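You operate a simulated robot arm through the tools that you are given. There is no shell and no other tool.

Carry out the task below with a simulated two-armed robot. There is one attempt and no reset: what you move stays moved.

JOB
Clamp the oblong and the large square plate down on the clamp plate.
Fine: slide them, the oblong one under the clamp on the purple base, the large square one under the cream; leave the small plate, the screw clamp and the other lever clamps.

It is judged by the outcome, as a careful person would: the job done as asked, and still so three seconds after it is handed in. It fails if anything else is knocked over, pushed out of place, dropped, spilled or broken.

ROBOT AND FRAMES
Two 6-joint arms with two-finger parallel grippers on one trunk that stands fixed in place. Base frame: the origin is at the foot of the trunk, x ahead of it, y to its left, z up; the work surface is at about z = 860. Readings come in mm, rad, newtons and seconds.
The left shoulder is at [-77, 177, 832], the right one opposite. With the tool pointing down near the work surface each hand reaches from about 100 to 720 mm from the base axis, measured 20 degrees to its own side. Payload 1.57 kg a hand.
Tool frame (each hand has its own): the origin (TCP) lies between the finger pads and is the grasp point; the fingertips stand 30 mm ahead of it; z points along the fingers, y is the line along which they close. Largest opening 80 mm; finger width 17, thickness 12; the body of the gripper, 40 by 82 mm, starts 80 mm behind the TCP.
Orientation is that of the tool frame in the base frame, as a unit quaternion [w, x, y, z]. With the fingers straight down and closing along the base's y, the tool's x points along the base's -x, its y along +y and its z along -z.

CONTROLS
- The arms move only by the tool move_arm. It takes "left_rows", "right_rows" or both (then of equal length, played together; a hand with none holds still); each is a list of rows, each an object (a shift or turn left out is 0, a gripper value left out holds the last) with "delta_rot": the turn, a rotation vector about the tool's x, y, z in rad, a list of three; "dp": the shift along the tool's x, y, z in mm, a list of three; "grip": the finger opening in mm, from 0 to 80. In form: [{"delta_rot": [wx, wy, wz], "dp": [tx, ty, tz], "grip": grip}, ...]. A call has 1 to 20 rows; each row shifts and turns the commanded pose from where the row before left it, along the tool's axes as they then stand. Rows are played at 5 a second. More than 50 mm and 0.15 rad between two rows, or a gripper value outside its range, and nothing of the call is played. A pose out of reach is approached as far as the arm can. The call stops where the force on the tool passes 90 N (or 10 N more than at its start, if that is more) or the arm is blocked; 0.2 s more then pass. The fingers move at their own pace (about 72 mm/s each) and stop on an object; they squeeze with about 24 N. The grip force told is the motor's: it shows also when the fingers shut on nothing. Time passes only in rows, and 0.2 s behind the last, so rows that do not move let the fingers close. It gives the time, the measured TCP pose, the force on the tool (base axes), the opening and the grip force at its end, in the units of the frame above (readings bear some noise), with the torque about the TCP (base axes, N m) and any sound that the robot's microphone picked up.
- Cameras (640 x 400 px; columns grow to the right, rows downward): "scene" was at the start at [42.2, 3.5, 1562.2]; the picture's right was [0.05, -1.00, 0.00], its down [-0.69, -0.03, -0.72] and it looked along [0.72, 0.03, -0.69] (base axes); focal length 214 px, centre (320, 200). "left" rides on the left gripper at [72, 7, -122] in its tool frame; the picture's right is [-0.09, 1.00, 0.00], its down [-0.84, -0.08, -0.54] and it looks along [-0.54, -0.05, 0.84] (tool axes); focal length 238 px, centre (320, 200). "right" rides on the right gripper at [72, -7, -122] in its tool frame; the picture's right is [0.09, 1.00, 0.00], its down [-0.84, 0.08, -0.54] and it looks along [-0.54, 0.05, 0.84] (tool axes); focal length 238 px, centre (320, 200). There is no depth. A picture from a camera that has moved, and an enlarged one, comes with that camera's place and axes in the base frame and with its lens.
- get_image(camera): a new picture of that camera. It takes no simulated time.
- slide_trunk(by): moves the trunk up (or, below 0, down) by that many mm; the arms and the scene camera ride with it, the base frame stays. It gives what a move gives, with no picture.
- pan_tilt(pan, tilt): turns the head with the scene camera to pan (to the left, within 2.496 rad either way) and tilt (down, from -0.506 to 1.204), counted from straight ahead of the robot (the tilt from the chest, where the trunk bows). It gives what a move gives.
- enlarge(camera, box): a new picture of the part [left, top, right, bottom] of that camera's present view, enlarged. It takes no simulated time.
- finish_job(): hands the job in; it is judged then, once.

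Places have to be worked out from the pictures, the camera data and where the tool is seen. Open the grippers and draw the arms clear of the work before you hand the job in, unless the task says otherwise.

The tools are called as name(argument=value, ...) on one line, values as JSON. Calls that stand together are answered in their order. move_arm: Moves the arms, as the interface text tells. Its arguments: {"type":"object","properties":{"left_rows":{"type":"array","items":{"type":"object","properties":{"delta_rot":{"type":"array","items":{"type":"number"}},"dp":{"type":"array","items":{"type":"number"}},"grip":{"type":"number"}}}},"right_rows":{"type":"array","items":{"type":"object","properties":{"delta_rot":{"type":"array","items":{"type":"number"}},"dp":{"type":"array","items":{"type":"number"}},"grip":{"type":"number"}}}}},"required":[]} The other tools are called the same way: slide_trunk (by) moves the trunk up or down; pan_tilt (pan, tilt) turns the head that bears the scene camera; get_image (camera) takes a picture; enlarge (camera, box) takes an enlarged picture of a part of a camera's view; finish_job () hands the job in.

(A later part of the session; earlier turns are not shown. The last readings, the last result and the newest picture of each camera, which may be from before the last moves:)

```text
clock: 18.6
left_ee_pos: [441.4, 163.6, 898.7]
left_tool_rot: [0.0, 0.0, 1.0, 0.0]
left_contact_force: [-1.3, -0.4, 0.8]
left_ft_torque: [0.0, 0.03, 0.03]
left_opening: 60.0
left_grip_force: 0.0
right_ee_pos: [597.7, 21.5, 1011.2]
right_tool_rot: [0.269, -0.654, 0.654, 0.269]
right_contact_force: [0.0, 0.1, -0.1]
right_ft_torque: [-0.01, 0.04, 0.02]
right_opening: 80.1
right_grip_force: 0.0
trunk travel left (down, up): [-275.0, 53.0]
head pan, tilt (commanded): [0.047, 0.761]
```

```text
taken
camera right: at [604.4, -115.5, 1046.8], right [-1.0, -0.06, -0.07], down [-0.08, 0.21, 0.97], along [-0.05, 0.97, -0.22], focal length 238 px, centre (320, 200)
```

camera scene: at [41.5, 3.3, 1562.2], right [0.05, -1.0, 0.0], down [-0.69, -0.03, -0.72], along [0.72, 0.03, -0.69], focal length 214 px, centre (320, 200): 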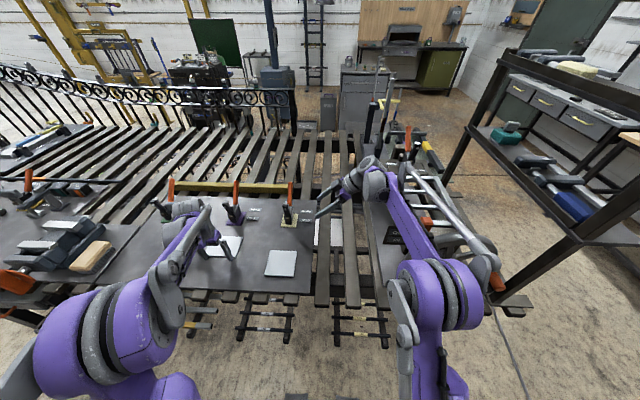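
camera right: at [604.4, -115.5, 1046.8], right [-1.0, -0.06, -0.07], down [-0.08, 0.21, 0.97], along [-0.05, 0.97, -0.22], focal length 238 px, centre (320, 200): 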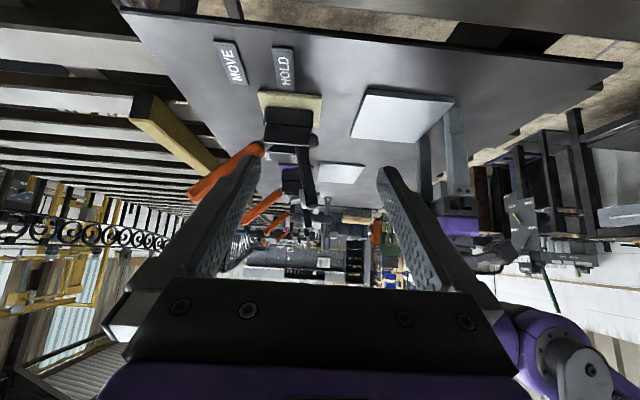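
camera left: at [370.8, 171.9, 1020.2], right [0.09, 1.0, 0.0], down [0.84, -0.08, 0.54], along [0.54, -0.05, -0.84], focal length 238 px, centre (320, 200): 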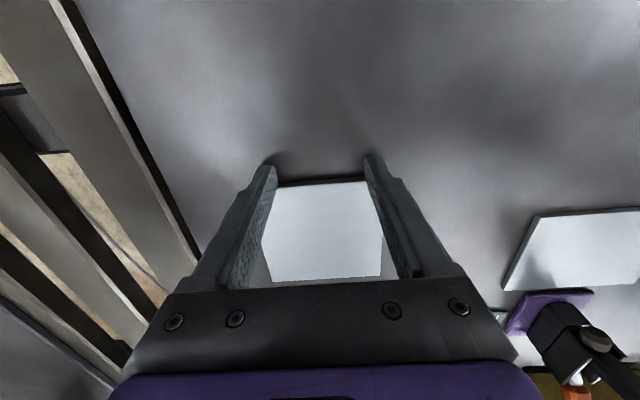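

The square's far edge is at x≈552 and the cream base front at x≈597. I push another 34 mm to match the oblong's position.

move_arm(left_rows=[{"dp": [-6.8, 0, 0]}, {"dp": [-6.8, 0, 0]}, {"dp": [-6.8, 0, 0]}, {"dp": [-6.8, 0, 0]}, {"dp": [-6.8, 0, 0]}])

enlarge(camera="right", box=[240, 70, 480, 220])

enlarge(camera="scene", box=[200, 170, 340, 290])

```text
clock: 19.8
left_ee_pos: [476.3, 164.9, 899.0]
left_tool_rot: [0.001, 0.0, 1.0, 0.0]
left_contact_force: [-1.6, 0.7, 0.3]
left_ft_torque: [0.0, 0.01, 0.03]
left_opening: 60.0
left_grip_force: 0.2
right_ee_pos: [597.9, 20.8, 1011.8]
right_tool_rot: [0.269, -0.654, 0.654, 0.269]
right_contact_force: [-0.3, 0.6, 0.2]
right_ft_torque: [0.01, 0.01, 0.03]
right_opening: 79.8
right_grip_force: 0.1
trunk travel left (down, up): [-275.0, 53.0]
head pan, tilt (commanded): [0.047, 0.761]
```

```text
2.67 times, centred on (360, 145) of right
camera zoom: at [604.3, -115.5, 1046.8], right [-1.0, -0.06, -0.07], down [-0.08, 0.21, 0.97], along [-0.05, 0.97, -0.22], focal length 636 px, centre (213, 347)
```

zoom: 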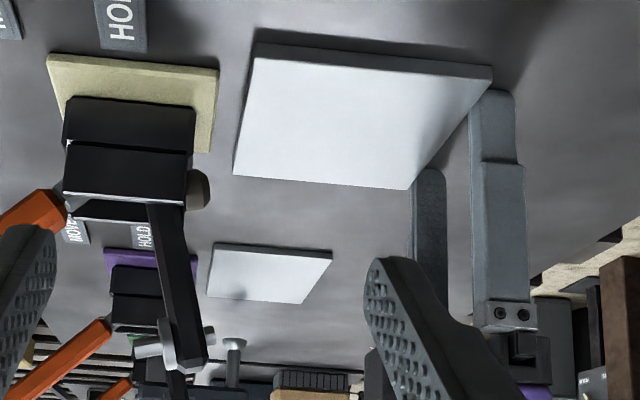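

```text
3.33 times, centred on (270, 230) of scene
camera zoom: at [42.0, 3.5, 1562.2], right [0.05, -1.0, 0.0], down [-0.69, -0.03, -0.72], along [0.72, 0.03, -0.69], focal length 715 px, centre (487, 100)
```

zoom: 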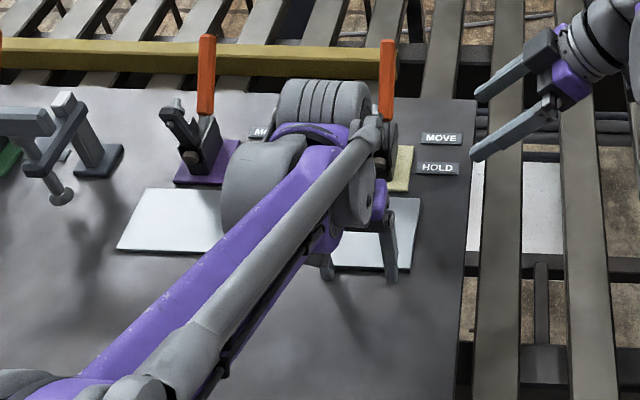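

Both plates are now in place, with far edges at x≈583–587 and a small gap to the bases. I retreat and raise the left hand, pitch it forward about 30° for the cream handle, and back the right hand off in y for clearance.

move_arm(left_rows=[{"dp": [20, 0, 0]}, {"dp": [0, 0, -46], "grip": 80}, {"dp": [0, 0, -46]}, {"dp": [0, 0, -46]}, {"delta_rot": [0, -0.131, 0]}, {"delta_rot": [0, -0.131, 0]}, {"delta_rot": [0, -0.131, 0]}, {"delta_rot": [0, -0.131, 0]}], right_rows=[{"dp": [14.3, -15, -28.2]}, {"dp": [14.3, -15, -28.2]}, {}, {}, {}, {}, {}, {}])

get_image(camera="left")

get_image(camera="right")

get_image(camera="scene")

```text
clock: 21.6
left_ee_pos: [456.4, 164.8, 1038.0]
left_tool_rot: [0.26, -0.001, 0.966, 0.0]
left_contact_force: [-0.5, -0.5, 0.1]
left_ft_torque: [0.0, 0.01, -0.01]
left_opening: 80.1
left_grip_force: 0.0
right_ee_pos: [629.5, -39.2, 1030.7]
right_tool_rot: [0.27, -0.654, 0.654, 0.269]
right_contact_force: [0.4, -0.8, -0.4]
right_ft_torque: [-0.01, -0.03, 0.0]
right_opening: 80.3
right_grip_force: 0.0
trunk travel left (down, up): [-275.0, 53.0]
head pan, tilt (commanded): [0.047, 0.761]
```

```text
taken
camera left: at [333.7, 171.4, 1106.6], right [0.08, 1.0, 0.05], down [0.45, -0.08, 0.89], along [0.89, -0.05, -0.46], focal length 238 px, centre (320, 200)
```

left: 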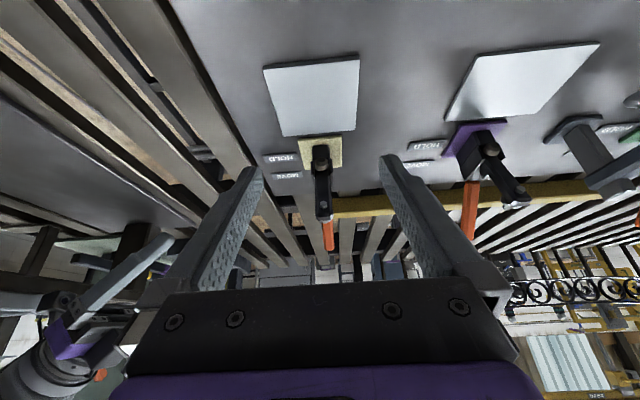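

```text
taken
camera right: at [635.2, -176.4, 1067.0], right [-1.0, -0.06, -0.07], down [-0.08, 0.21, 0.97], along [-0.05, 0.97, -0.22], focal length 238 px, centre (320, 200)
```

right: 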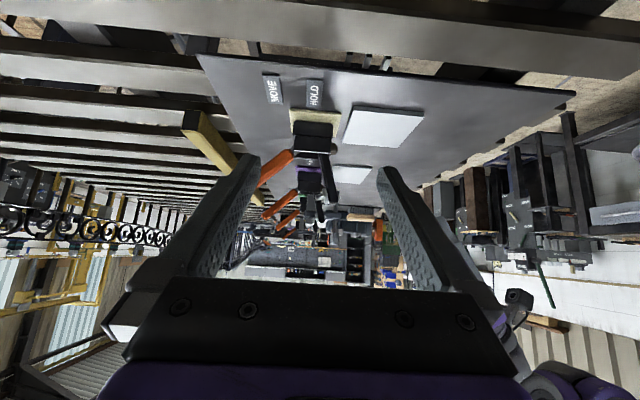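

```text
taken
camera scene: at [41.5, 3.6, 1562.2], right [0.05, -1.0, 0.0], down [-0.69, -0.03, -0.72], along [0.72, 0.03, -0.69], focal length 214 px, centre (320, 200)
```

scene: 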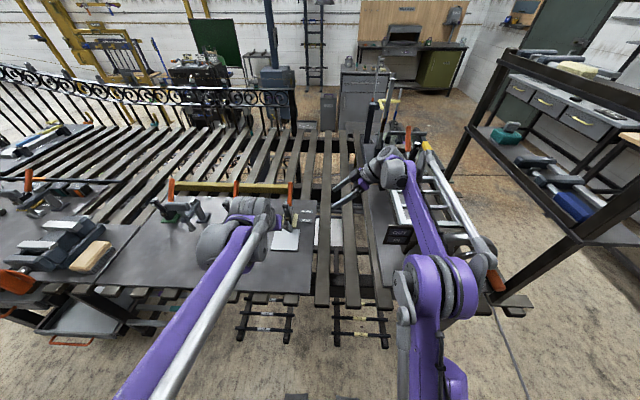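

I zoom in on the left view for the cream clamp's front and the handle.

enlarge(camera="left", box=[240, 40, 400, 260])

enlarge(camera="left", box=[420, 30, 620, 250])

enlarge(camera="right", box=[230, 60, 430, 220])

```text
1.82 times, centred on (320, 150) of left
camera zoom: at [333.7, 171.4, 1106.6], right [0.08, 1.0, 0.05], down [0.45, -0.08, 0.89], along [0.89, -0.05, -0.46], focal length 433 px, centre (320, 291)
```

zoom: 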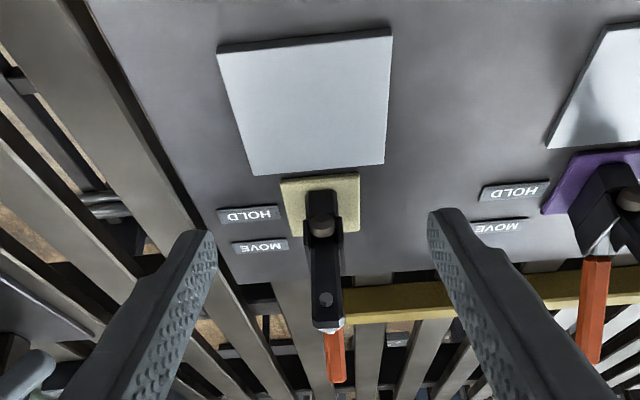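

```text
1.82 times, centred on (520, 140) of left
camera zoom: at [333.7, 171.4, 1106.6], right [0.08, 1.0, 0.05], down [0.45, -0.08, 0.89], along [0.89, -0.05, -0.46], focal length 433 px, centre (-44, 309)
```

zoom: 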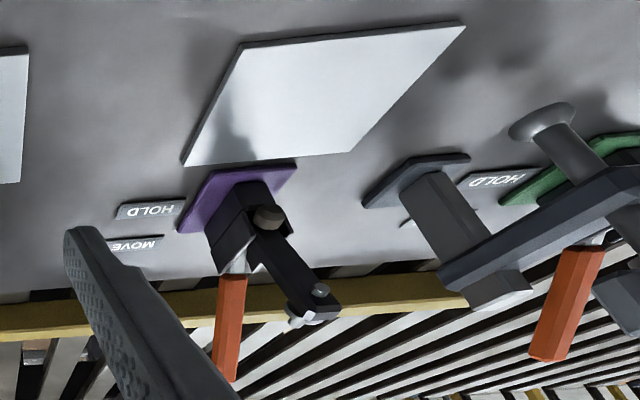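

```text
2.50 times, centred on (330, 140) of right
camera zoom: at [635.2, -176.4, 1067.0], right [-1.0, -0.06, -0.07], down [-0.08, 0.21, 0.97], along [-0.05, 0.97, -0.22], focal length 596 px, centre (295, 350)
```

zoom: 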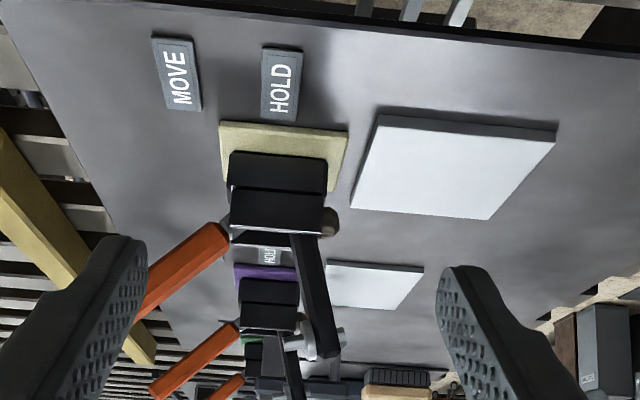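

The handles and clamps are clear in this view. I move the pitched left hand, fingers open and straddling, above and in front of the cream handle to about (672, 157, 1060).

move_arm(left_rows=[{"dp": [-39.5, -1.6, 17.8]}, {"dp": [-39.5, -1.6, 17.8]}, {"dp": [-39.5, -1.6, 17.8]}, {"dp": [-39.5, -1.6, 17.8]}, {"dp": [-39.5, -1.6, 17.8]}])

get_image(camera="left")

get_image(camera="right")

enlarge(camera="scene", box=[180, 150, 400, 300])

```text
clock: 22.8
left_ee_pos: [672.4, 155.7, 1062.6]
left_tool_rot: [0.259, 0.0, 0.966, 0.0]
left_contact_force: [-0.8, 0.0, 0.2]
left_ft_torque: [0.02, 0.0, -0.01]
left_opening: 80.0
left_grip_force: 0.0
right_ee_pos: [630.1, -39.1, 1029.8]
right_tool_rot: [-0.268, 0.654, -0.654, -0.27]
right_contact_force: [0.9, -0.4, -0.3]
right_ft_torque: [-0.02, -0.01, -0.02]
right_opening: 79.9
right_grip_force: 0.1
trunk travel left (down, up): [-275.0, 53.0]
head pan, tilt (commanded): [0.047, 0.761]
```

```text
taken
camera left: at [550.6, 163.4, 1131.7], right [0.08, 1.0, 0.05], down [0.45, -0.08, 0.89], along [0.89, -0.05, -0.46], focal length 238 px, centre (320, 200)
```

left: 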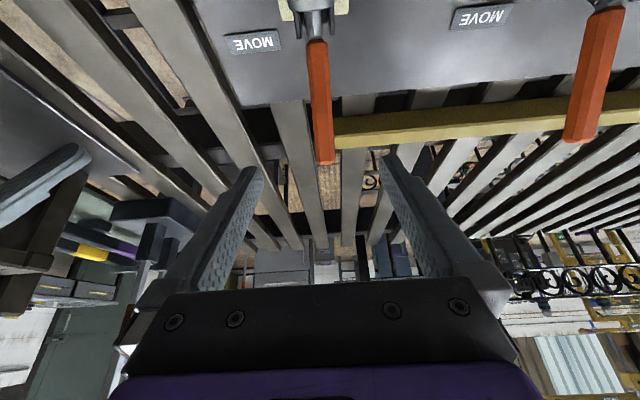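

```text
taken
camera right: at [637.1, -176.4, 1066.0], right [-1.0, -0.06, -0.06], down [-0.08, 0.21, 0.97], along [-0.05, 0.97, -0.22], focal length 238 px, centre (320, 200)
```

right: 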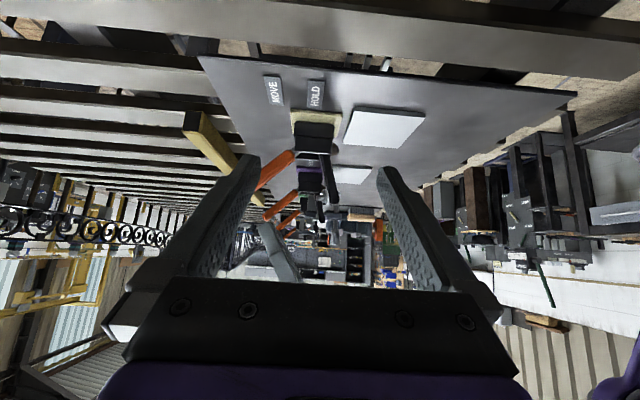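

```text
2.67 times, centred on (290, 225) of scene
camera zoom: at [44.1, 3.6, 1562.2], right [0.05, -1.0, 0.0], down [-0.69, -0.03, -0.72], along [0.72, 0.03, -0.69], focal length 572 px, centre (400, 133)
```

zoom: 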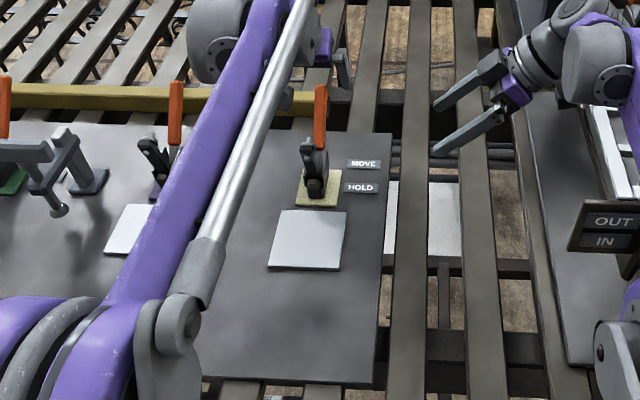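

The pose is reached well, and the handle sits between the fingers' y range (about 158). I advance along the tool axis to put the TCP around the handle at about (712, 158, 975).

move_arm(left_rows=[{"dp": [3.2, 0.7, 31.9]}, {"dp": [3.2, 0.7, 31.9]}, {"dp": [3.2, 0.7, 31.9]}])

get_image(camera="left")

enlarge(camera="right", box=[200, 90, 400, 250])

enlarge(camera="scene", box=[180, 150, 400, 300])

```text
clock: 23.6
left_ee_pos: [713.0, 157.6, 969.6]
left_tool_rot: [0.258, 0.0, 0.966, 0.0]
left_contact_force: [0.5, 0.0, 0.2]
left_ft_torque: [-0.03, 0.03, -0.02]
left_opening: 80.3
left_grip_force: 0.0
right_ee_pos: [628.9, -40.0, 1030.9]
right_tool_rot: [0.269, -0.654, 0.655, 0.268]
right_contact_force: [-0.2, 0.3, -0.3]
right_ft_torque: [-0.01, -0.03, 0.02]
right_opening: 80.0
right_grip_force: 0.0
trunk travel left (down, up): [-275.0, 53.0]
head pan, tilt (commanded): [0.047, 0.761]
```

```text
taken
camera left: at [590.0, 164.6, 1039.4], right [0.08, 1.0, 0.05], down [0.45, -0.08, 0.89], along [0.89, -0.05, -0.46], focal length 238 px, centre (320, 200)
```

left: 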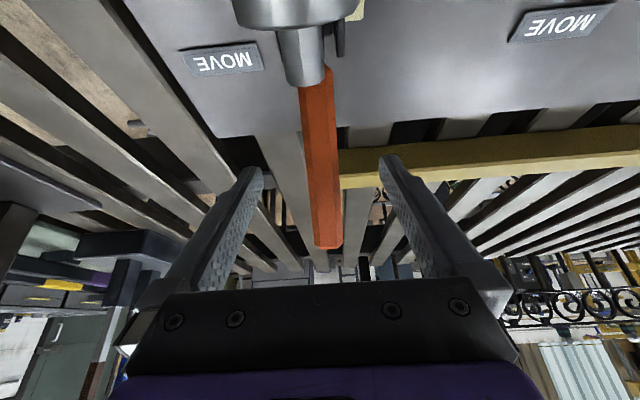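

```text
2.50 times, centred on (300, 170) of right
camera zoom: at [636.4, -176.3, 1066.3], right [-1.0, -0.06, -0.06], down [-0.08, 0.21, 0.97], along [-0.05, 0.97, -0.22], focal length 596 px, centre (370, 275)
```

zoom: 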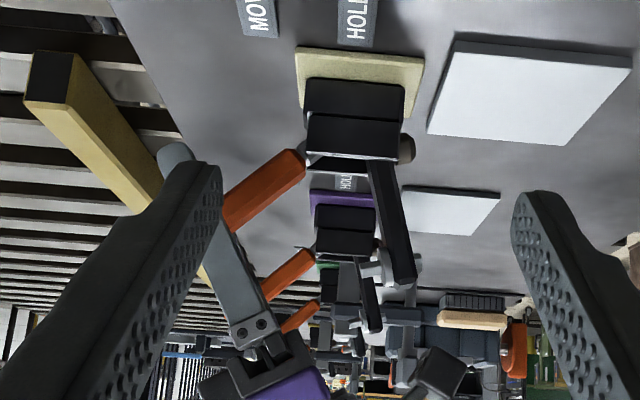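

```text
2.67 times, centred on (290, 225) of scene
camera zoom: at [43.2, 3.7, 1562.2], right [0.05, -1.0, 0.0], down [-0.69, -0.03, -0.72], along [0.72, 0.03, -0.69], focal length 572 px, centre (400, 133)
```

zoom: 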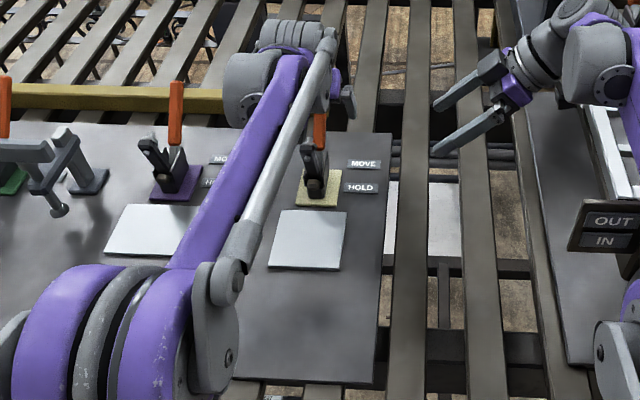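

The handle passes right between the pads at the TCP. I close the fingers on it and wait.

move_arm(left_rows=[{"grip": 8}, {}, {}, {}, {}])

get_image(camera="left")

enlarge(camera="right", box=[200, 90, 400, 250])

```text
clock: 24.8
left_ee_pos: [712.1, 160.7, 970.7]
left_tool_rot: [0.259, -0.001, 0.966, 0.0]
left_contact_force: [2.4, 16.8, 0.5]
left_ft_torque: [0.34, 0.1, -0.03]
left_opening: 17.6
left_grip_force: 32.4
right_ee_pos: [629.8, -36.8, 1030.9]
right_tool_rot: [0.269, -0.653, 0.655, 0.268]
right_contact_force: [-0.5, 0.3, 0.7]
right_ft_torque: [0.02, -0.02, -0.02]
right_opening: 80.0
right_grip_force: 0.1
trunk travel left (down, up): [-275.0, 53.0]
head pan, tilt (commanded): [0.047, 0.761]
```

```text
taken
camera left: at [589.5, 167.1, 1039.7], right [0.08, 1.0, 0.05], down [0.45, -0.08, 0.89], along [0.89, -0.05, -0.46], focal length 238 px, centre (320, 200)
```

left: 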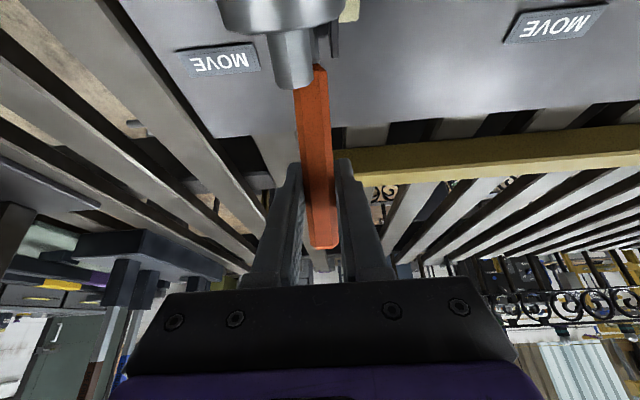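

```text
2.50 times, centred on (300, 170) of right
camera zoom: at [636.0, -174.8, 1066.9], right [-1.0, -0.06, -0.06], down [-0.08, 0.22, 0.97], along [-0.05, 0.97, -0.22], focal length 596 px, centre (370, 275)
```

zoom: 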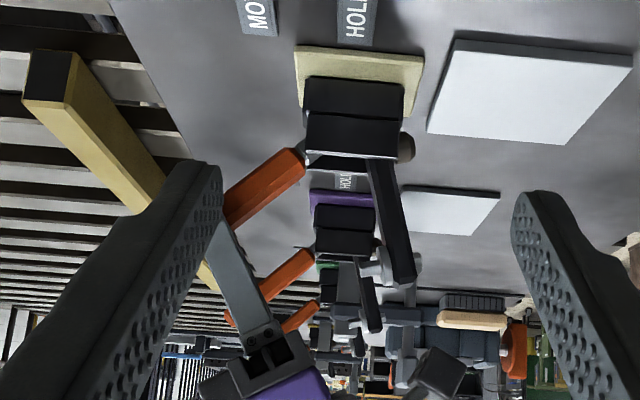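

The grip holds at 17.6 mm opening, with a small +y side load as the handle sits near y≈161. I shift +2 mm in y to relieve it, then pull a small 10 mm step back and up along the handle's expected arc.

move_arm(left_rows=[{"dp": [0, 2, 0]}, {"dp": [1.1, 0, -4.9]}, {"dp": [1.1, 0, -4.9]}, {}])

enlarge(camera="right", box=[200, 90, 400, 250])

get_image(camera="left")

```text
clock: 25.8
left_ee_pos: [706.6, 160.7, 975.8]
left_tool_rot: [0.259, 0.0, 0.966, -0.001]
left_contact_force: [3.1, 9.8, -16.9]
left_ft_torque: [0.09, -0.73, -0.19]
left_opening: 17.7
left_grip_force: 32.8
right_ee_pos: [631.8, -38.1, 1029.4]
right_tool_rot: [0.268, -0.653, 0.656, 0.268]
right_contact_force: [-0.5, -0.1, 0.1]
right_ft_torque: [0.01, -0.01, -0.01]
right_opening: 80.3
right_grip_force: 0.1
trunk travel left (down, up): [-275.0, 53.0]
head pan, tilt (commanded): [0.047, 0.761]
```

```text
2.50 times, centred on (300, 170) of right
camera zoom: at [637.4, -175.1, 1065.8], right [-1.0, -0.06, -0.06], down [-0.08, 0.21, 0.97], along [-0.05, 0.97, -0.22], focal length 596 px, centre (370, 275)
```

zoom: 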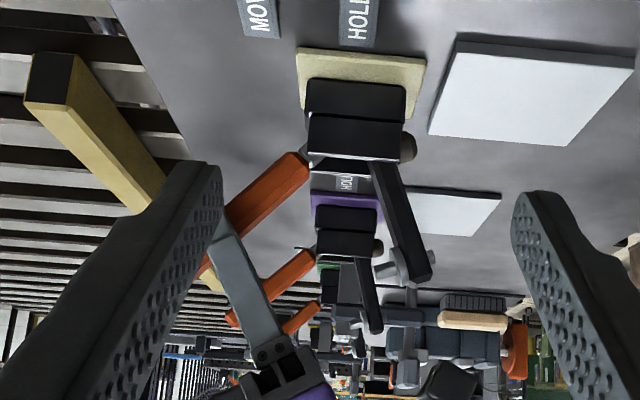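

```text
taken
camera left: at [584.7, 167.5, 1045.8], right [0.08, 1.0, 0.04], down [0.46, -0.08, 0.89], along [0.89, -0.05, -0.46], focal length 238 px, centre (320, 200)
```

left: 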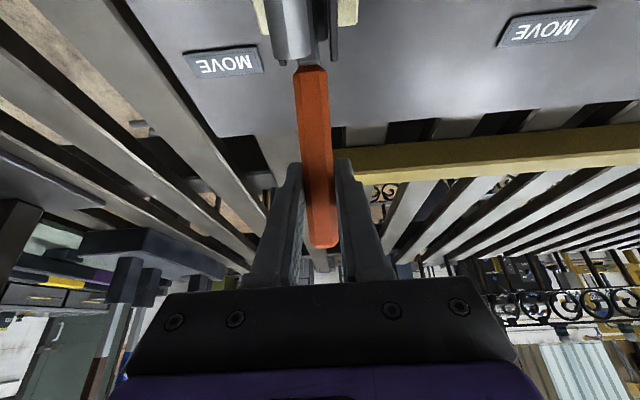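

The lever and arm move together: the arm tip swung toward the robot as the handle came up. I continue along the arc with a bit more −x, in small steps.

move_arm(left_rows=[{"dp": [1.7, 0.5, -4.7]}, {"dp": [1.7, 0.5, -4.7]}, {"dp": [1.8, 0, -4.6]}, {}])

enlarge(camera="right", box=[200, 90, 400, 250])

get_image(camera="left")

```text
clock: 26.8
left_ee_pos: [695.3, 160.4, 988.1]
left_tool_rot: [0.259, 0.0, 0.966, 0.0]
left_contact_force: [11.4, 5.1, -2.8]
left_ft_torque: [0.05, -0.86, -0.07]
left_opening: 17.8
left_grip_force: 32.1
right_ee_pos: [630.7, -38.8, 1029.7]
right_tool_rot: [0.269, -0.654, 0.654, 0.269]
right_contact_force: [-0.3, 0.4, -0.3]
right_ft_torque: [-0.01, 0.0, -0.01]
right_opening: 79.9
right_grip_force: 0.1
trunk travel left (down, up): [-275.0, 53.0]
head pan, tilt (commanded): [0.047, 0.761]
```

```text
2.50 times, centred on (300, 170) of right
camera zoom: at [637.2, -175.8, 1066.2], right [-1.0, -0.06, -0.06], down [-0.08, 0.21, 0.97], along [-0.05, 0.97, -0.22], focal length 596 px, centre (370, 275)
```

zoom: 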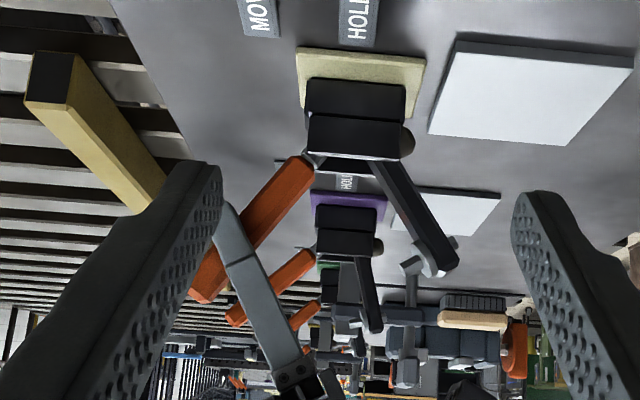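

```text
taken
camera left: at [572.6, 167.4, 1056.6], right [0.08, 1.0, 0.05], down [0.45, -0.08, 0.89], along [0.89, -0.05, -0.46], focal length 238 px, centre (320, 200)
```

left: 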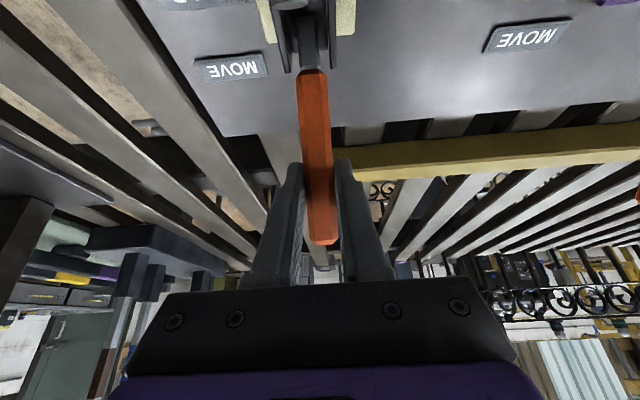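

The arm has swung about 22° forward while the handle moved about 14°, which fits a handle pivot near (640, 904). I keep following that arc.

move_arm(left_rows=[{"dp": [3.2, 0, -4.6]}, {"dp": [3.2, 0, -4.6]}, {"dp": [3.2, 0, -4.6]}, {}])

enlarge(camera="right", box=[200, 90, 400, 250])

get_image(camera="left")

```text
clock: 27.8
left_ee_pos: [679.9, 160.6, 994.7]
left_tool_rot: [0.258, 0.0, 0.966, 0.0]
left_contact_force: [8.9, -4.4, -5.5]
left_ft_torque: [0.03, -1.01, -0.08]
left_opening: 17.9
left_grip_force: 32.8
right_ee_pos: [630.4, -39.4, 1030.5]
right_tool_rot: [0.268, -0.654, 0.654, 0.269]
right_contact_force: [-0.6, 0.4, 0.1]
right_ft_torque: [0.01, -0.01, -0.04]
right_opening: 80.1
right_grip_force: 0.1
trunk travel left (down, up): [-275.0, 53.0]
head pan, tilt (commanded): [0.047, 0.761]
```

```text
2.50 times, centred on (300, 170) of right
camera zoom: at [637.2, -176.8, 1065.7], right [-1.0, -0.06, -0.06], down [-0.08, 0.21, 0.97], along [-0.05, 0.97, -0.22], focal length 596 px, centre (370, 275)
```

zoom: 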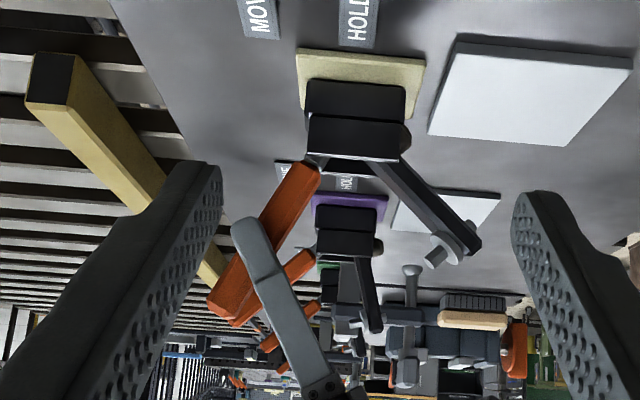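

```text
taken
camera left: at [557.1, 167.5, 1064.1], right [0.08, 1.0, 0.05], down [0.45, -0.08, 0.89], along [0.89, -0.05, -0.46], focal length 238 px, centre (320, 200)
```

left: 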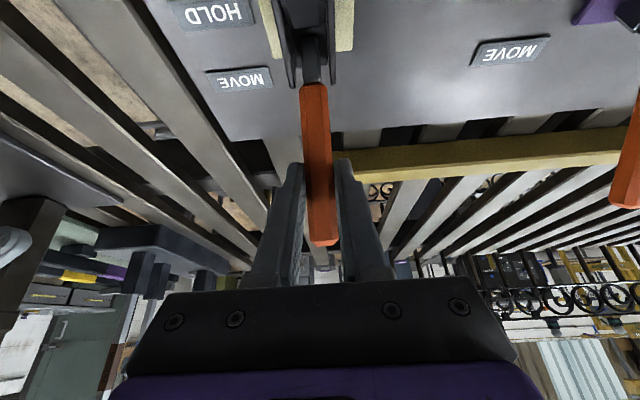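

It's moving smoothly with low forces. I continue along the arc.

move_arm(left_rows=[{"dp": [3.85, 0, -4.27]}, {"dp": [3.85, 0, -4.27]}, {"dp": [3.85, 0, -4.27]}, {}])

enlarge(camera="right", box=[200, 90, 400, 250])

get_image(camera="left")

```text
clock: 28.8
left_ee_pos: [661.8, 159.4, 999.6]
left_tool_rot: [0.259, 0.0, 0.966, 0.0]
left_contact_force: [8.7, -7.6, -0.2]
left_ft_torque: [-0.23, -0.74, -0.07]
left_opening: 17.7
left_grip_force: 32.7
right_ee_pos: [631.5, -40.4, 1030.9]
right_tool_rot: [0.269, -0.653, 0.654, 0.269]
right_contact_force: [-0.3, 0.0, 0.1]
right_ft_torque: [0.01, 0.0, -0.02]
right_opening: 80.0
right_grip_force: 0.0
trunk travel left (down, up): [-275.0, 53.0]
head pan, tilt (commanded): [0.047, 0.761]
```

```text
2.50 times, centred on (300, 170) of right
camera zoom: at [636.6, -177.3, 1066.1], right [-1.0, -0.06, -0.06], down [-0.08, 0.21, 0.97], along [-0.05, 0.97, -0.22], focal length 596 px, centre (370, 275)
```

zoom: 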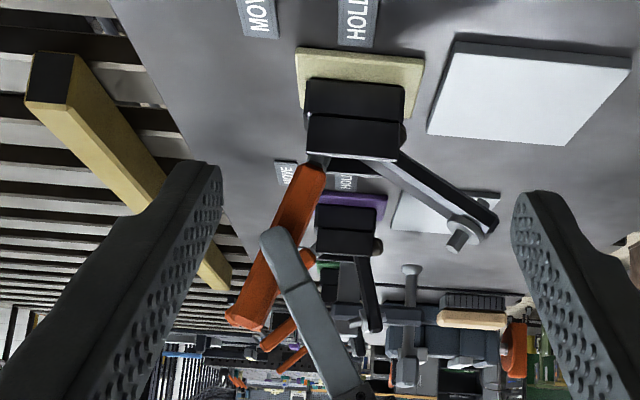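

```text
taken
camera left: at [540.3, 167.3, 1068.4], right [0.08, 1.0, 0.05], down [0.45, -0.08, 0.89], along [0.89, -0.05, -0.46], focal length 238 px, centre (320, 200)
```

left: 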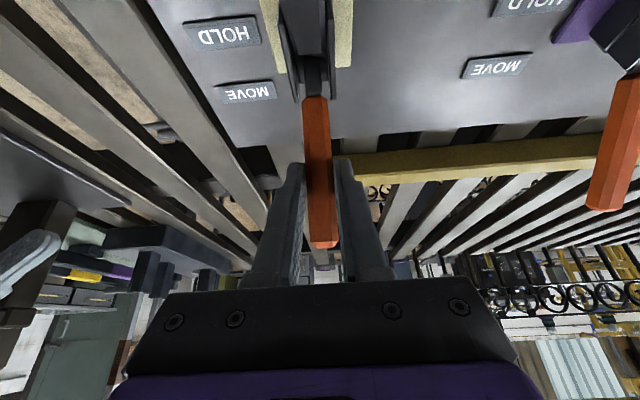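

The arm is now past about 60°. I continue along the arc, with a slight −y correction to relieve the side load.

move_arm(left_rows=[{"dp": [4.57, -0.4, -3.6]}, {"dp": [4.57, -0.4, -3.6]}, {"dp": [4.57, -0.4, -3.6]}, {}])

enlarge(camera="right", box=[200, 90, 400, 250])

get_image(camera="left")

```text
clock: 29.8
left_ee_pos: [644.0, 159.6, 1001.4]
left_tool_rot: [0.258, -0.001, 0.966, 0.001]
left_contact_force: [11.7, 1.3, 4.4]
left_ft_torque: [-0.05, -1.17, 0.06]
left_opening: 17.7
left_grip_force: 32.1
right_ee_pos: [630.5, -38.4, 1030.9]
right_tool_rot: [0.269, -0.654, 0.654, 0.269]
right_contact_force: [-0.4, -0.4, -0.5]
right_ft_torque: [0.02, -0.01, -0.02]
right_opening: 80.0
right_grip_force: 0.1
trunk travel left (down, up): [-275.0, 53.0]
head pan, tilt (commanded): [0.047, 0.761]
```

```text
2.50 times, centred on (300, 170) of right
camera zoom: at [636.7, -176.3, 1066.2], right [-1.0, -0.06, -0.06], down [-0.08, 0.21, 0.97], along [-0.05, 0.97, -0.22], focal length 596 px, centre (370, 275)
```

zoom: 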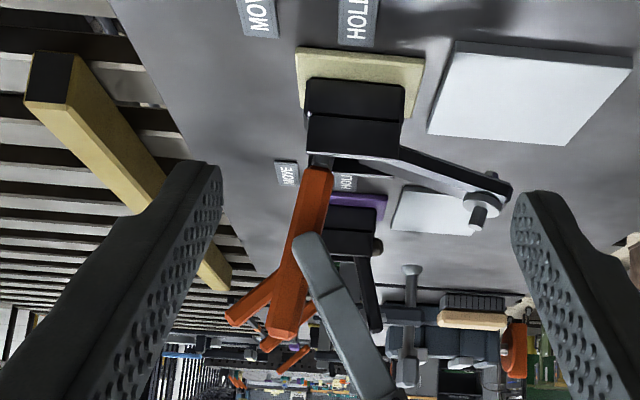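

```text
taken
camera left: at [522.3, 167.2, 1070.1], right [0.08, 1.0, 0.05], down [0.45, -0.08, 0.89], along [0.89, -0.05, -0.46], focal length 238 px, centre (320, 200)
```

left: 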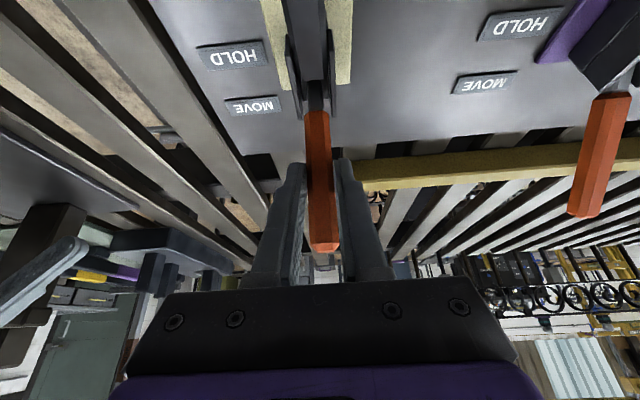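

The handle is about vertical and the arm is nearing horizontal. I continue in small steps.

move_arm(left_rows=[{"dp": [5.2, 0, -2.3]}, {"dp": [5.2, 0, -2.3]}, {"dp": [5.2, 0, -2.3]}, {}])

enlarge(camera="right", box=[200, 90, 400, 250])

get_image(camera="left")

```text
clock: 30.8
left_ee_pos: [628.5, 160.8, 1001.1]
left_tool_rot: [0.26, 0.0, 0.966, 0.001]
left_contact_force: [16.7, 2.7, 5.1]
left_ft_torque: [0.03, -1.11, 0.03]
left_opening: 17.7
left_grip_force: 32.6
right_ee_pos: [629.4, -39.6, 1030.5]
right_tool_rot: [0.269, -0.654, 0.655, 0.269]
right_contact_force: [-0.2, 0.5, 0.0]
right_ft_torque: [0.02, 0.02, -0.04]
right_opening: 79.9
right_grip_force: 0.1
trunk travel left (down, up): [-275.0, 53.0]
head pan, tilt (commanded): [0.047, 0.761]
```

```text
2.50 times, centred on (300, 170) of right
camera zoom: at [637.2, -176.3, 1066.0], right [-1.0, -0.06, -0.06], down [-0.08, 0.21, 0.97], along [-0.05, 0.97, -0.22], focal length 596 px, centre (370, 275)
```

zoom: 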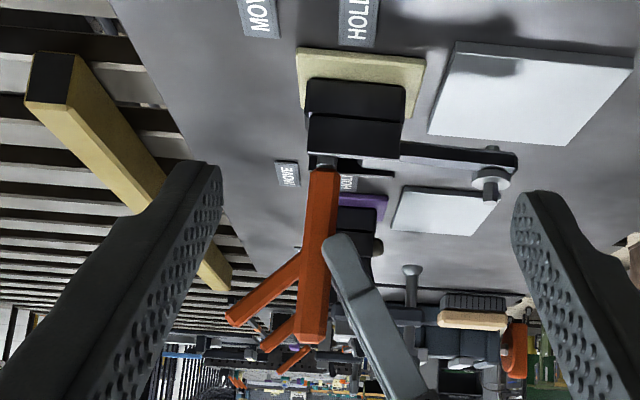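

```text
taken
camera left: at [506.2, 167.3, 1069.5], right [0.08, 1.0, 0.05], down [0.45, -0.08, 0.89], along [0.89, -0.05, -0.46], focal length 238 px, centre (320, 200)
```

left: 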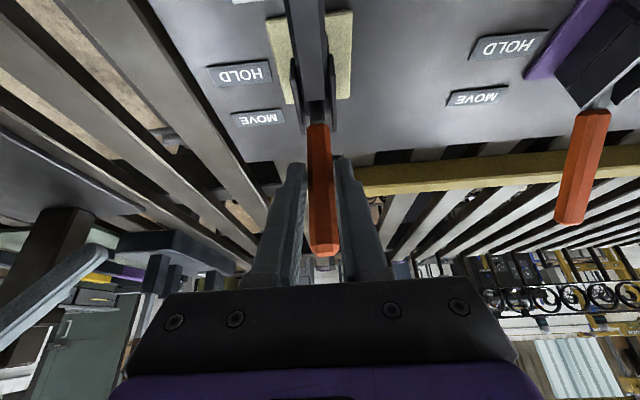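

The arm is about horizontal over the square plate, with the handle slightly past vertical. I continue and watch for rising force.

move_arm(left_rows=[{"dp": [5.2, 0, -1.4]}, {"dp": [5.2, 0, -1.4]}, {}])

enlarge(camera="right", box=[200, 90, 400, 250])

get_image(camera="left")

```text
clock: 31.6
left_ee_pos: [617.9, 160.5, 998.7]
left_tool_rot: [0.26, 0.001, 0.966, -0.001]
left_contact_force: [18.6, 1.9, 11.5]
left_ft_torque: [0.08, -1.07, 0.03]
left_opening: 18.0
left_grip_force: 33.2
right_ee_pos: [629.3, -38.6, 1029.7]
right_tool_rot: [0.269, -0.653, 0.655, 0.268]
right_contact_force: [-0.7, 0.5, 0.1]
right_ft_torque: [-0.01, -0.03, -0.05]
right_opening: 80.3
right_grip_force: 0.1
trunk travel left (down, up): [-275.0, 53.0]
head pan, tilt (commanded): [0.047, 0.761]
```

```text
2.50 times, centred on (300, 170) of right
camera zoom: at [636.8, -176.4, 1066.2], right [-1.0, -0.06, -0.06], down [-0.08, 0.21, 0.97], along [-0.05, 0.97, -0.22], focal length 596 px, centre (370, 275)
```

zoom: 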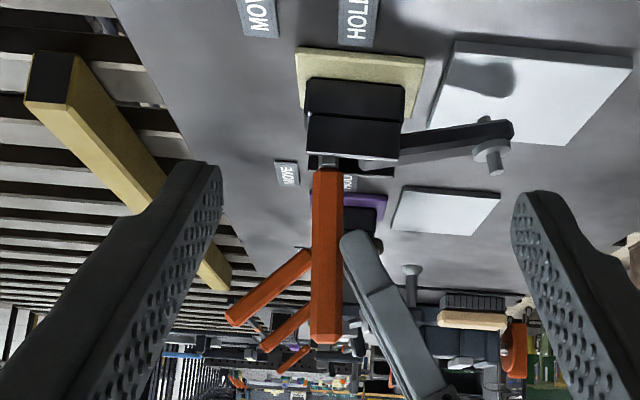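

```text
taken
camera left: at [496.0, 167.3, 1066.4], right [0.08, 1.0, 0.05], down [0.45, -0.08, 0.89], along [0.89, -0.05, -0.46], focal length 238 px, centre (320, 200)
```

left: 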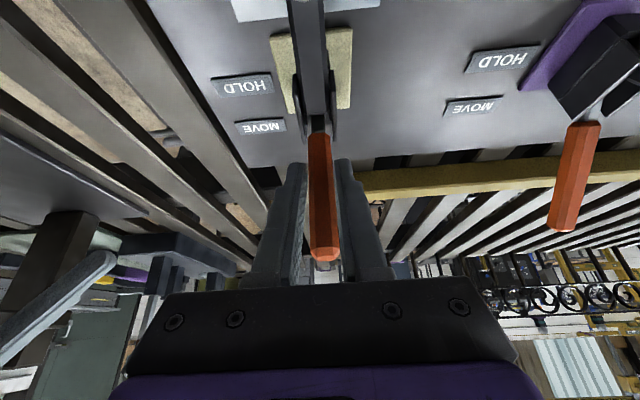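

The arm is now below horizontal and approaching the plate. I continue with 5 mm steps, watching forces and sound.

move_arm(left_rows=[{"dp": [4.6, 0, -1.8]}, {"dp": [4.6, 0, -1.8]}, {}])

enlarge(camera="right", box=[200, 90, 400, 250])

get_image(camera="left")

```text
clock: 32.4
left_ee_pos: [608.5, 160.0, 996.0]
left_tool_rot: [0.258, 0.001, 0.966, -0.001]
left_contact_force: [0.2, 0.0, -0.9]
left_ft_torque: [-0.02, 0.01, 0.04]
left_opening: 8.1
left_grip_force: 0.0
right_ee_pos: [628.5, -38.9, 1030.4]
right_tool_rot: [0.269, -0.654, 0.654, 0.269]
right_contact_force: [-0.5, -0.1, 0.1]
right_ft_torque: [0.04, 0.02, 0.06]
right_opening: 79.7
right_grip_force: 0.0
trunk travel left (down, up): [-275.0, 53.0]
head pan, tilt (commanded): [0.047, 0.761]
```

```text
2.50 times, centred on (300, 170) of right
camera zoom: at [636.5, -176.5, 1066.1], right [-1.0, -0.06, -0.06], down [-0.08, 0.21, 0.97], along [-0.05, 0.97, -0.22], focal length 596 px, centre (370, 275)
```

zoom: 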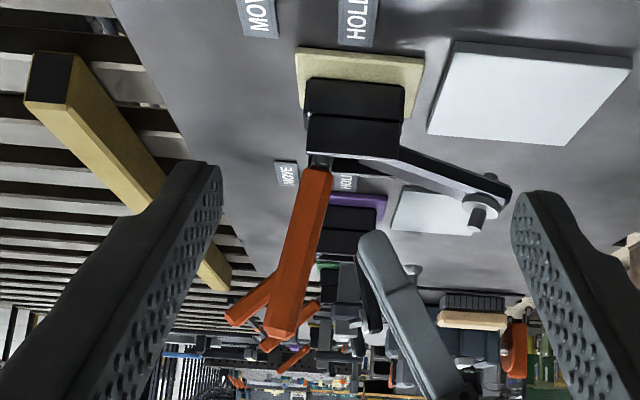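

```text
taken
camera left: at [485.7, 167.0, 1064.9], right [0.08, 1.0, 0.05], down [0.46, -0.08, 0.89], along [0.89, -0.05, -0.46], focal length 238 px, centre (320, 200)
```

left: 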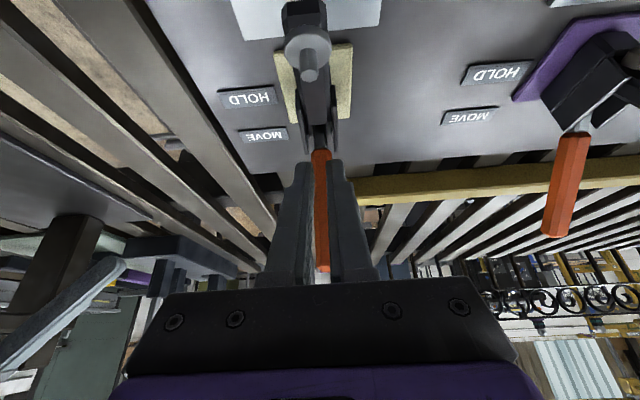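

The handle slipped out of the pads near 103°, where resistance was rising, and sprang back to about vertical. I'll lift the hand above the handle and instead hook it from behind with closed fingers for a positive pull.

move_arm(left_rows=[{"dp": [-20, 0, -34.6], "grip": 0}, {"dp": [-20, 0, -34.6]}, {"delta_rot": [0, 0.14, 0]}, {}])

enlarge(camera="right", box=[200, 90, 400, 250])

get_image(camera="left")

```text
clock: 33.4
left_ee_pos: [606.0, 160.0, 1077.5]
left_tool_rot: [0.191, 0.001, 0.982, -0.001]
left_contact_force: [0.1, -0.9, 0.1]
left_ft_torque: [-0.01, -0.02, -0.02]
left_opening: 0.1
left_grip_force: 21.5
right_ee_pos: [628.5, -40.0, 1030.7]
right_tool_rot: [0.27, -0.654, 0.654, 0.268]
right_contact_force: [0.3, -0.2, -0.4]
right_ft_torque: [0.03, 0.02, -0.01]
right_opening: 79.8
right_grip_force: 0.1
trunk travel left (down, up): [-275.0, 53.0]
head pan, tilt (commanded): [0.047, 0.761]
```

```text
2.50 times, centred on (300, 170) of right
camera zoom: at [635.0, -176.5, 1067.1], right [-1.0, -0.06, -0.07], down [-0.08, 0.21, 0.97], along [-0.05, 0.97, -0.22], focal length 596 px, centre (370, 275)
```

zoom: 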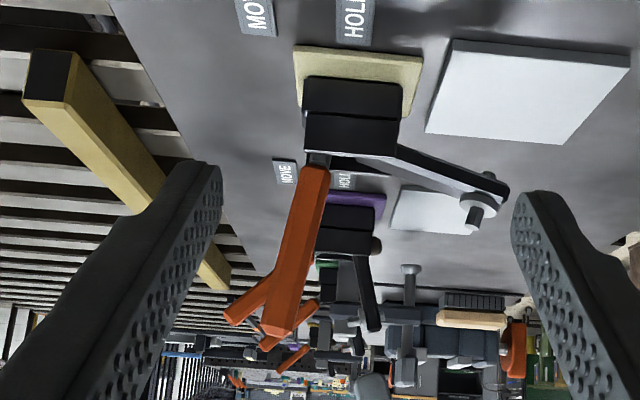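

```text
taken
camera left: at [494.0, 167.3, 1162.2], right [0.09, 1.0, 0.03], down [0.57, -0.08, 0.82], along [0.82, -0.05, -0.58], focal length 238 px, centre (320, 200)
```

left: 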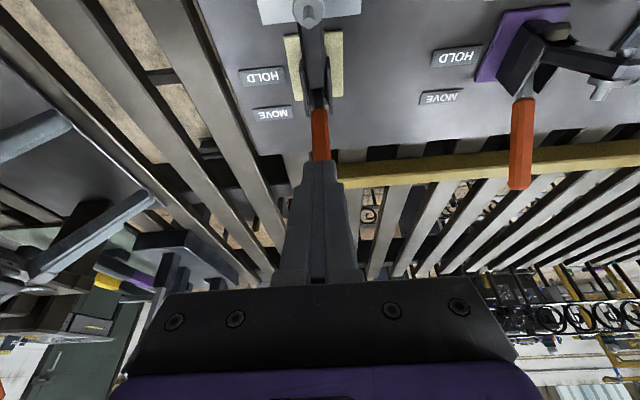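

The handle is holding at about 80–85°. I move the closed fingers forward over its top, to x≈687, ready to come down behind it.

move_arm(left_rows=[{"dp": [-39.8, 0, 9.6]}, {"dp": [-39.8, 0, 9.6]}, {}])

get_image(camera="left")

get_image(camera="right")

```text
clock: 34.2
left_ee_pos: [685.0, 158.8, 1089.8]
left_tool_rot: [0.191, 0.001, 0.982, 0.0]
left_contact_force: [-0.1, -0.2, 0.3]
left_ft_torque: [-0.03, 0.01, 0.01]
left_opening: 0.0
left_grip_force: 21.6
right_ee_pos: [628.4, -38.0, 1031.2]
right_tool_rot: [-0.269, 0.654, -0.654, -0.268]
right_contact_force: [0.2, 0.5, 0.3]
right_ft_torque: [0.03, -0.01, -0.02]
right_opening: 79.8
right_grip_force: 0.0
trunk travel left (down, up): [-275.0, 53.0]
head pan, tilt (commanded): [0.047, 0.761]
```

```text
taken
camera left: at [574.3, 165.9, 1175.1], right [0.09, 1.0, 0.03], down [0.57, -0.08, 0.82], along [0.82, -0.05, -0.58], focal length 238 px, centre (320, 200)
```

left: 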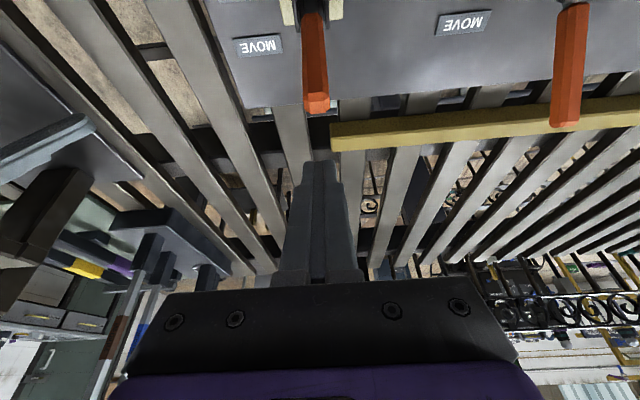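

```text
taken
camera right: at [635.2, -176.5, 1067.1], right [-1.0, -0.06, -0.07], down [-0.08, 0.21, 0.97], along [-0.05, 0.97, -0.22], focal length 238 px, centre (320, 200)
```

right: 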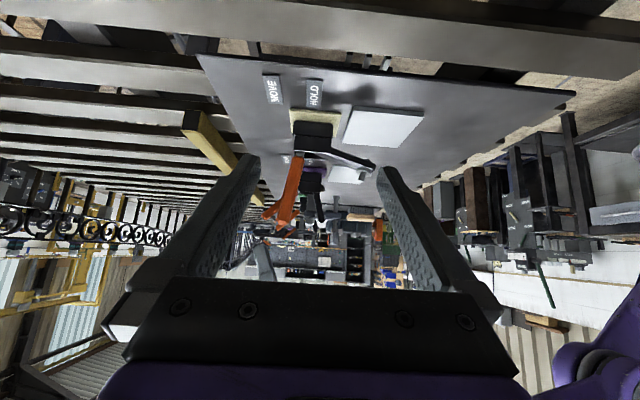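

The handle top is at about (670, 161, 1026), and the fingertips' rear face is at x≈688, z 1062. I shift 8 mm further and lower 54 mm so the tips sit behind the handle's top.

move_arm(left_rows=[{"dp": [-7.4, 1, 3]}, {"dp": [10.1, 0, 25]}, {"dp": [10.1, 0, 25]}, {}])

get_image(camera="left")

enlarge(camera="right", box=[200, 90, 400, 250])

```text
clock: 35.2
left_ee_pos: [693.9, 159.9, 1034.9]
left_tool_rot: [0.191, 0.0, 0.982, 0.0]
left_contact_force: [-0.9, 0.4, 0.0]
left_ft_torque: [-0.01, -0.02, -0.03]
left_opening: 0.0
left_grip_force: 21.4
right_ee_pos: [628.5, -39.3, 1031.1]
right_tool_rot: [0.27, -0.654, 0.655, 0.268]
right_contact_force: [-0.4, 0.2, -0.1]
right_ft_torque: [-0.01, 0.01, 0.01]
right_opening: 80.3
right_grip_force: 0.0
trunk travel left (down, up): [-275.0, 53.0]
head pan, tilt (commanded): [0.047, 0.761]
```

```text
taken
camera left: at [582.5, 167.7, 1120.4], right [0.09, 1.0, 0.03], down [0.57, -0.08, 0.82], along [0.82, -0.05, -0.58], focal length 238 px, centre (320, 200)
```

left: 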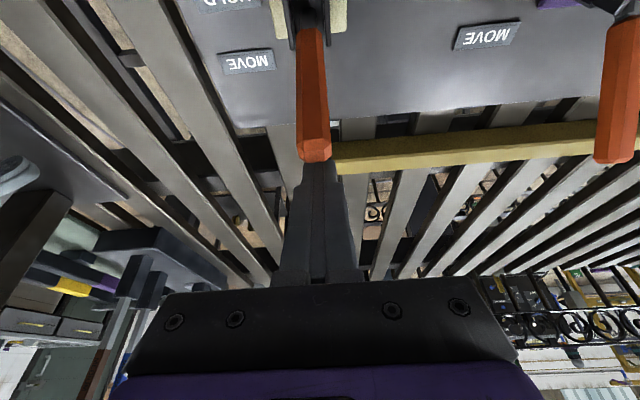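

```text
2.50 times, centred on (300, 170) of right
camera zoom: at [635.5, -176.5, 1066.9], right [-1.0, -0.06, -0.07], down [-0.08, 0.21, 0.97], along [-0.05, 0.97, -0.22], focal length 596 px, centre (370, 275)
```

zoom: 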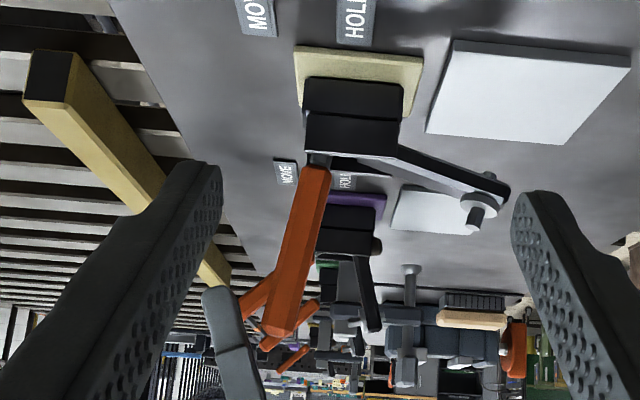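

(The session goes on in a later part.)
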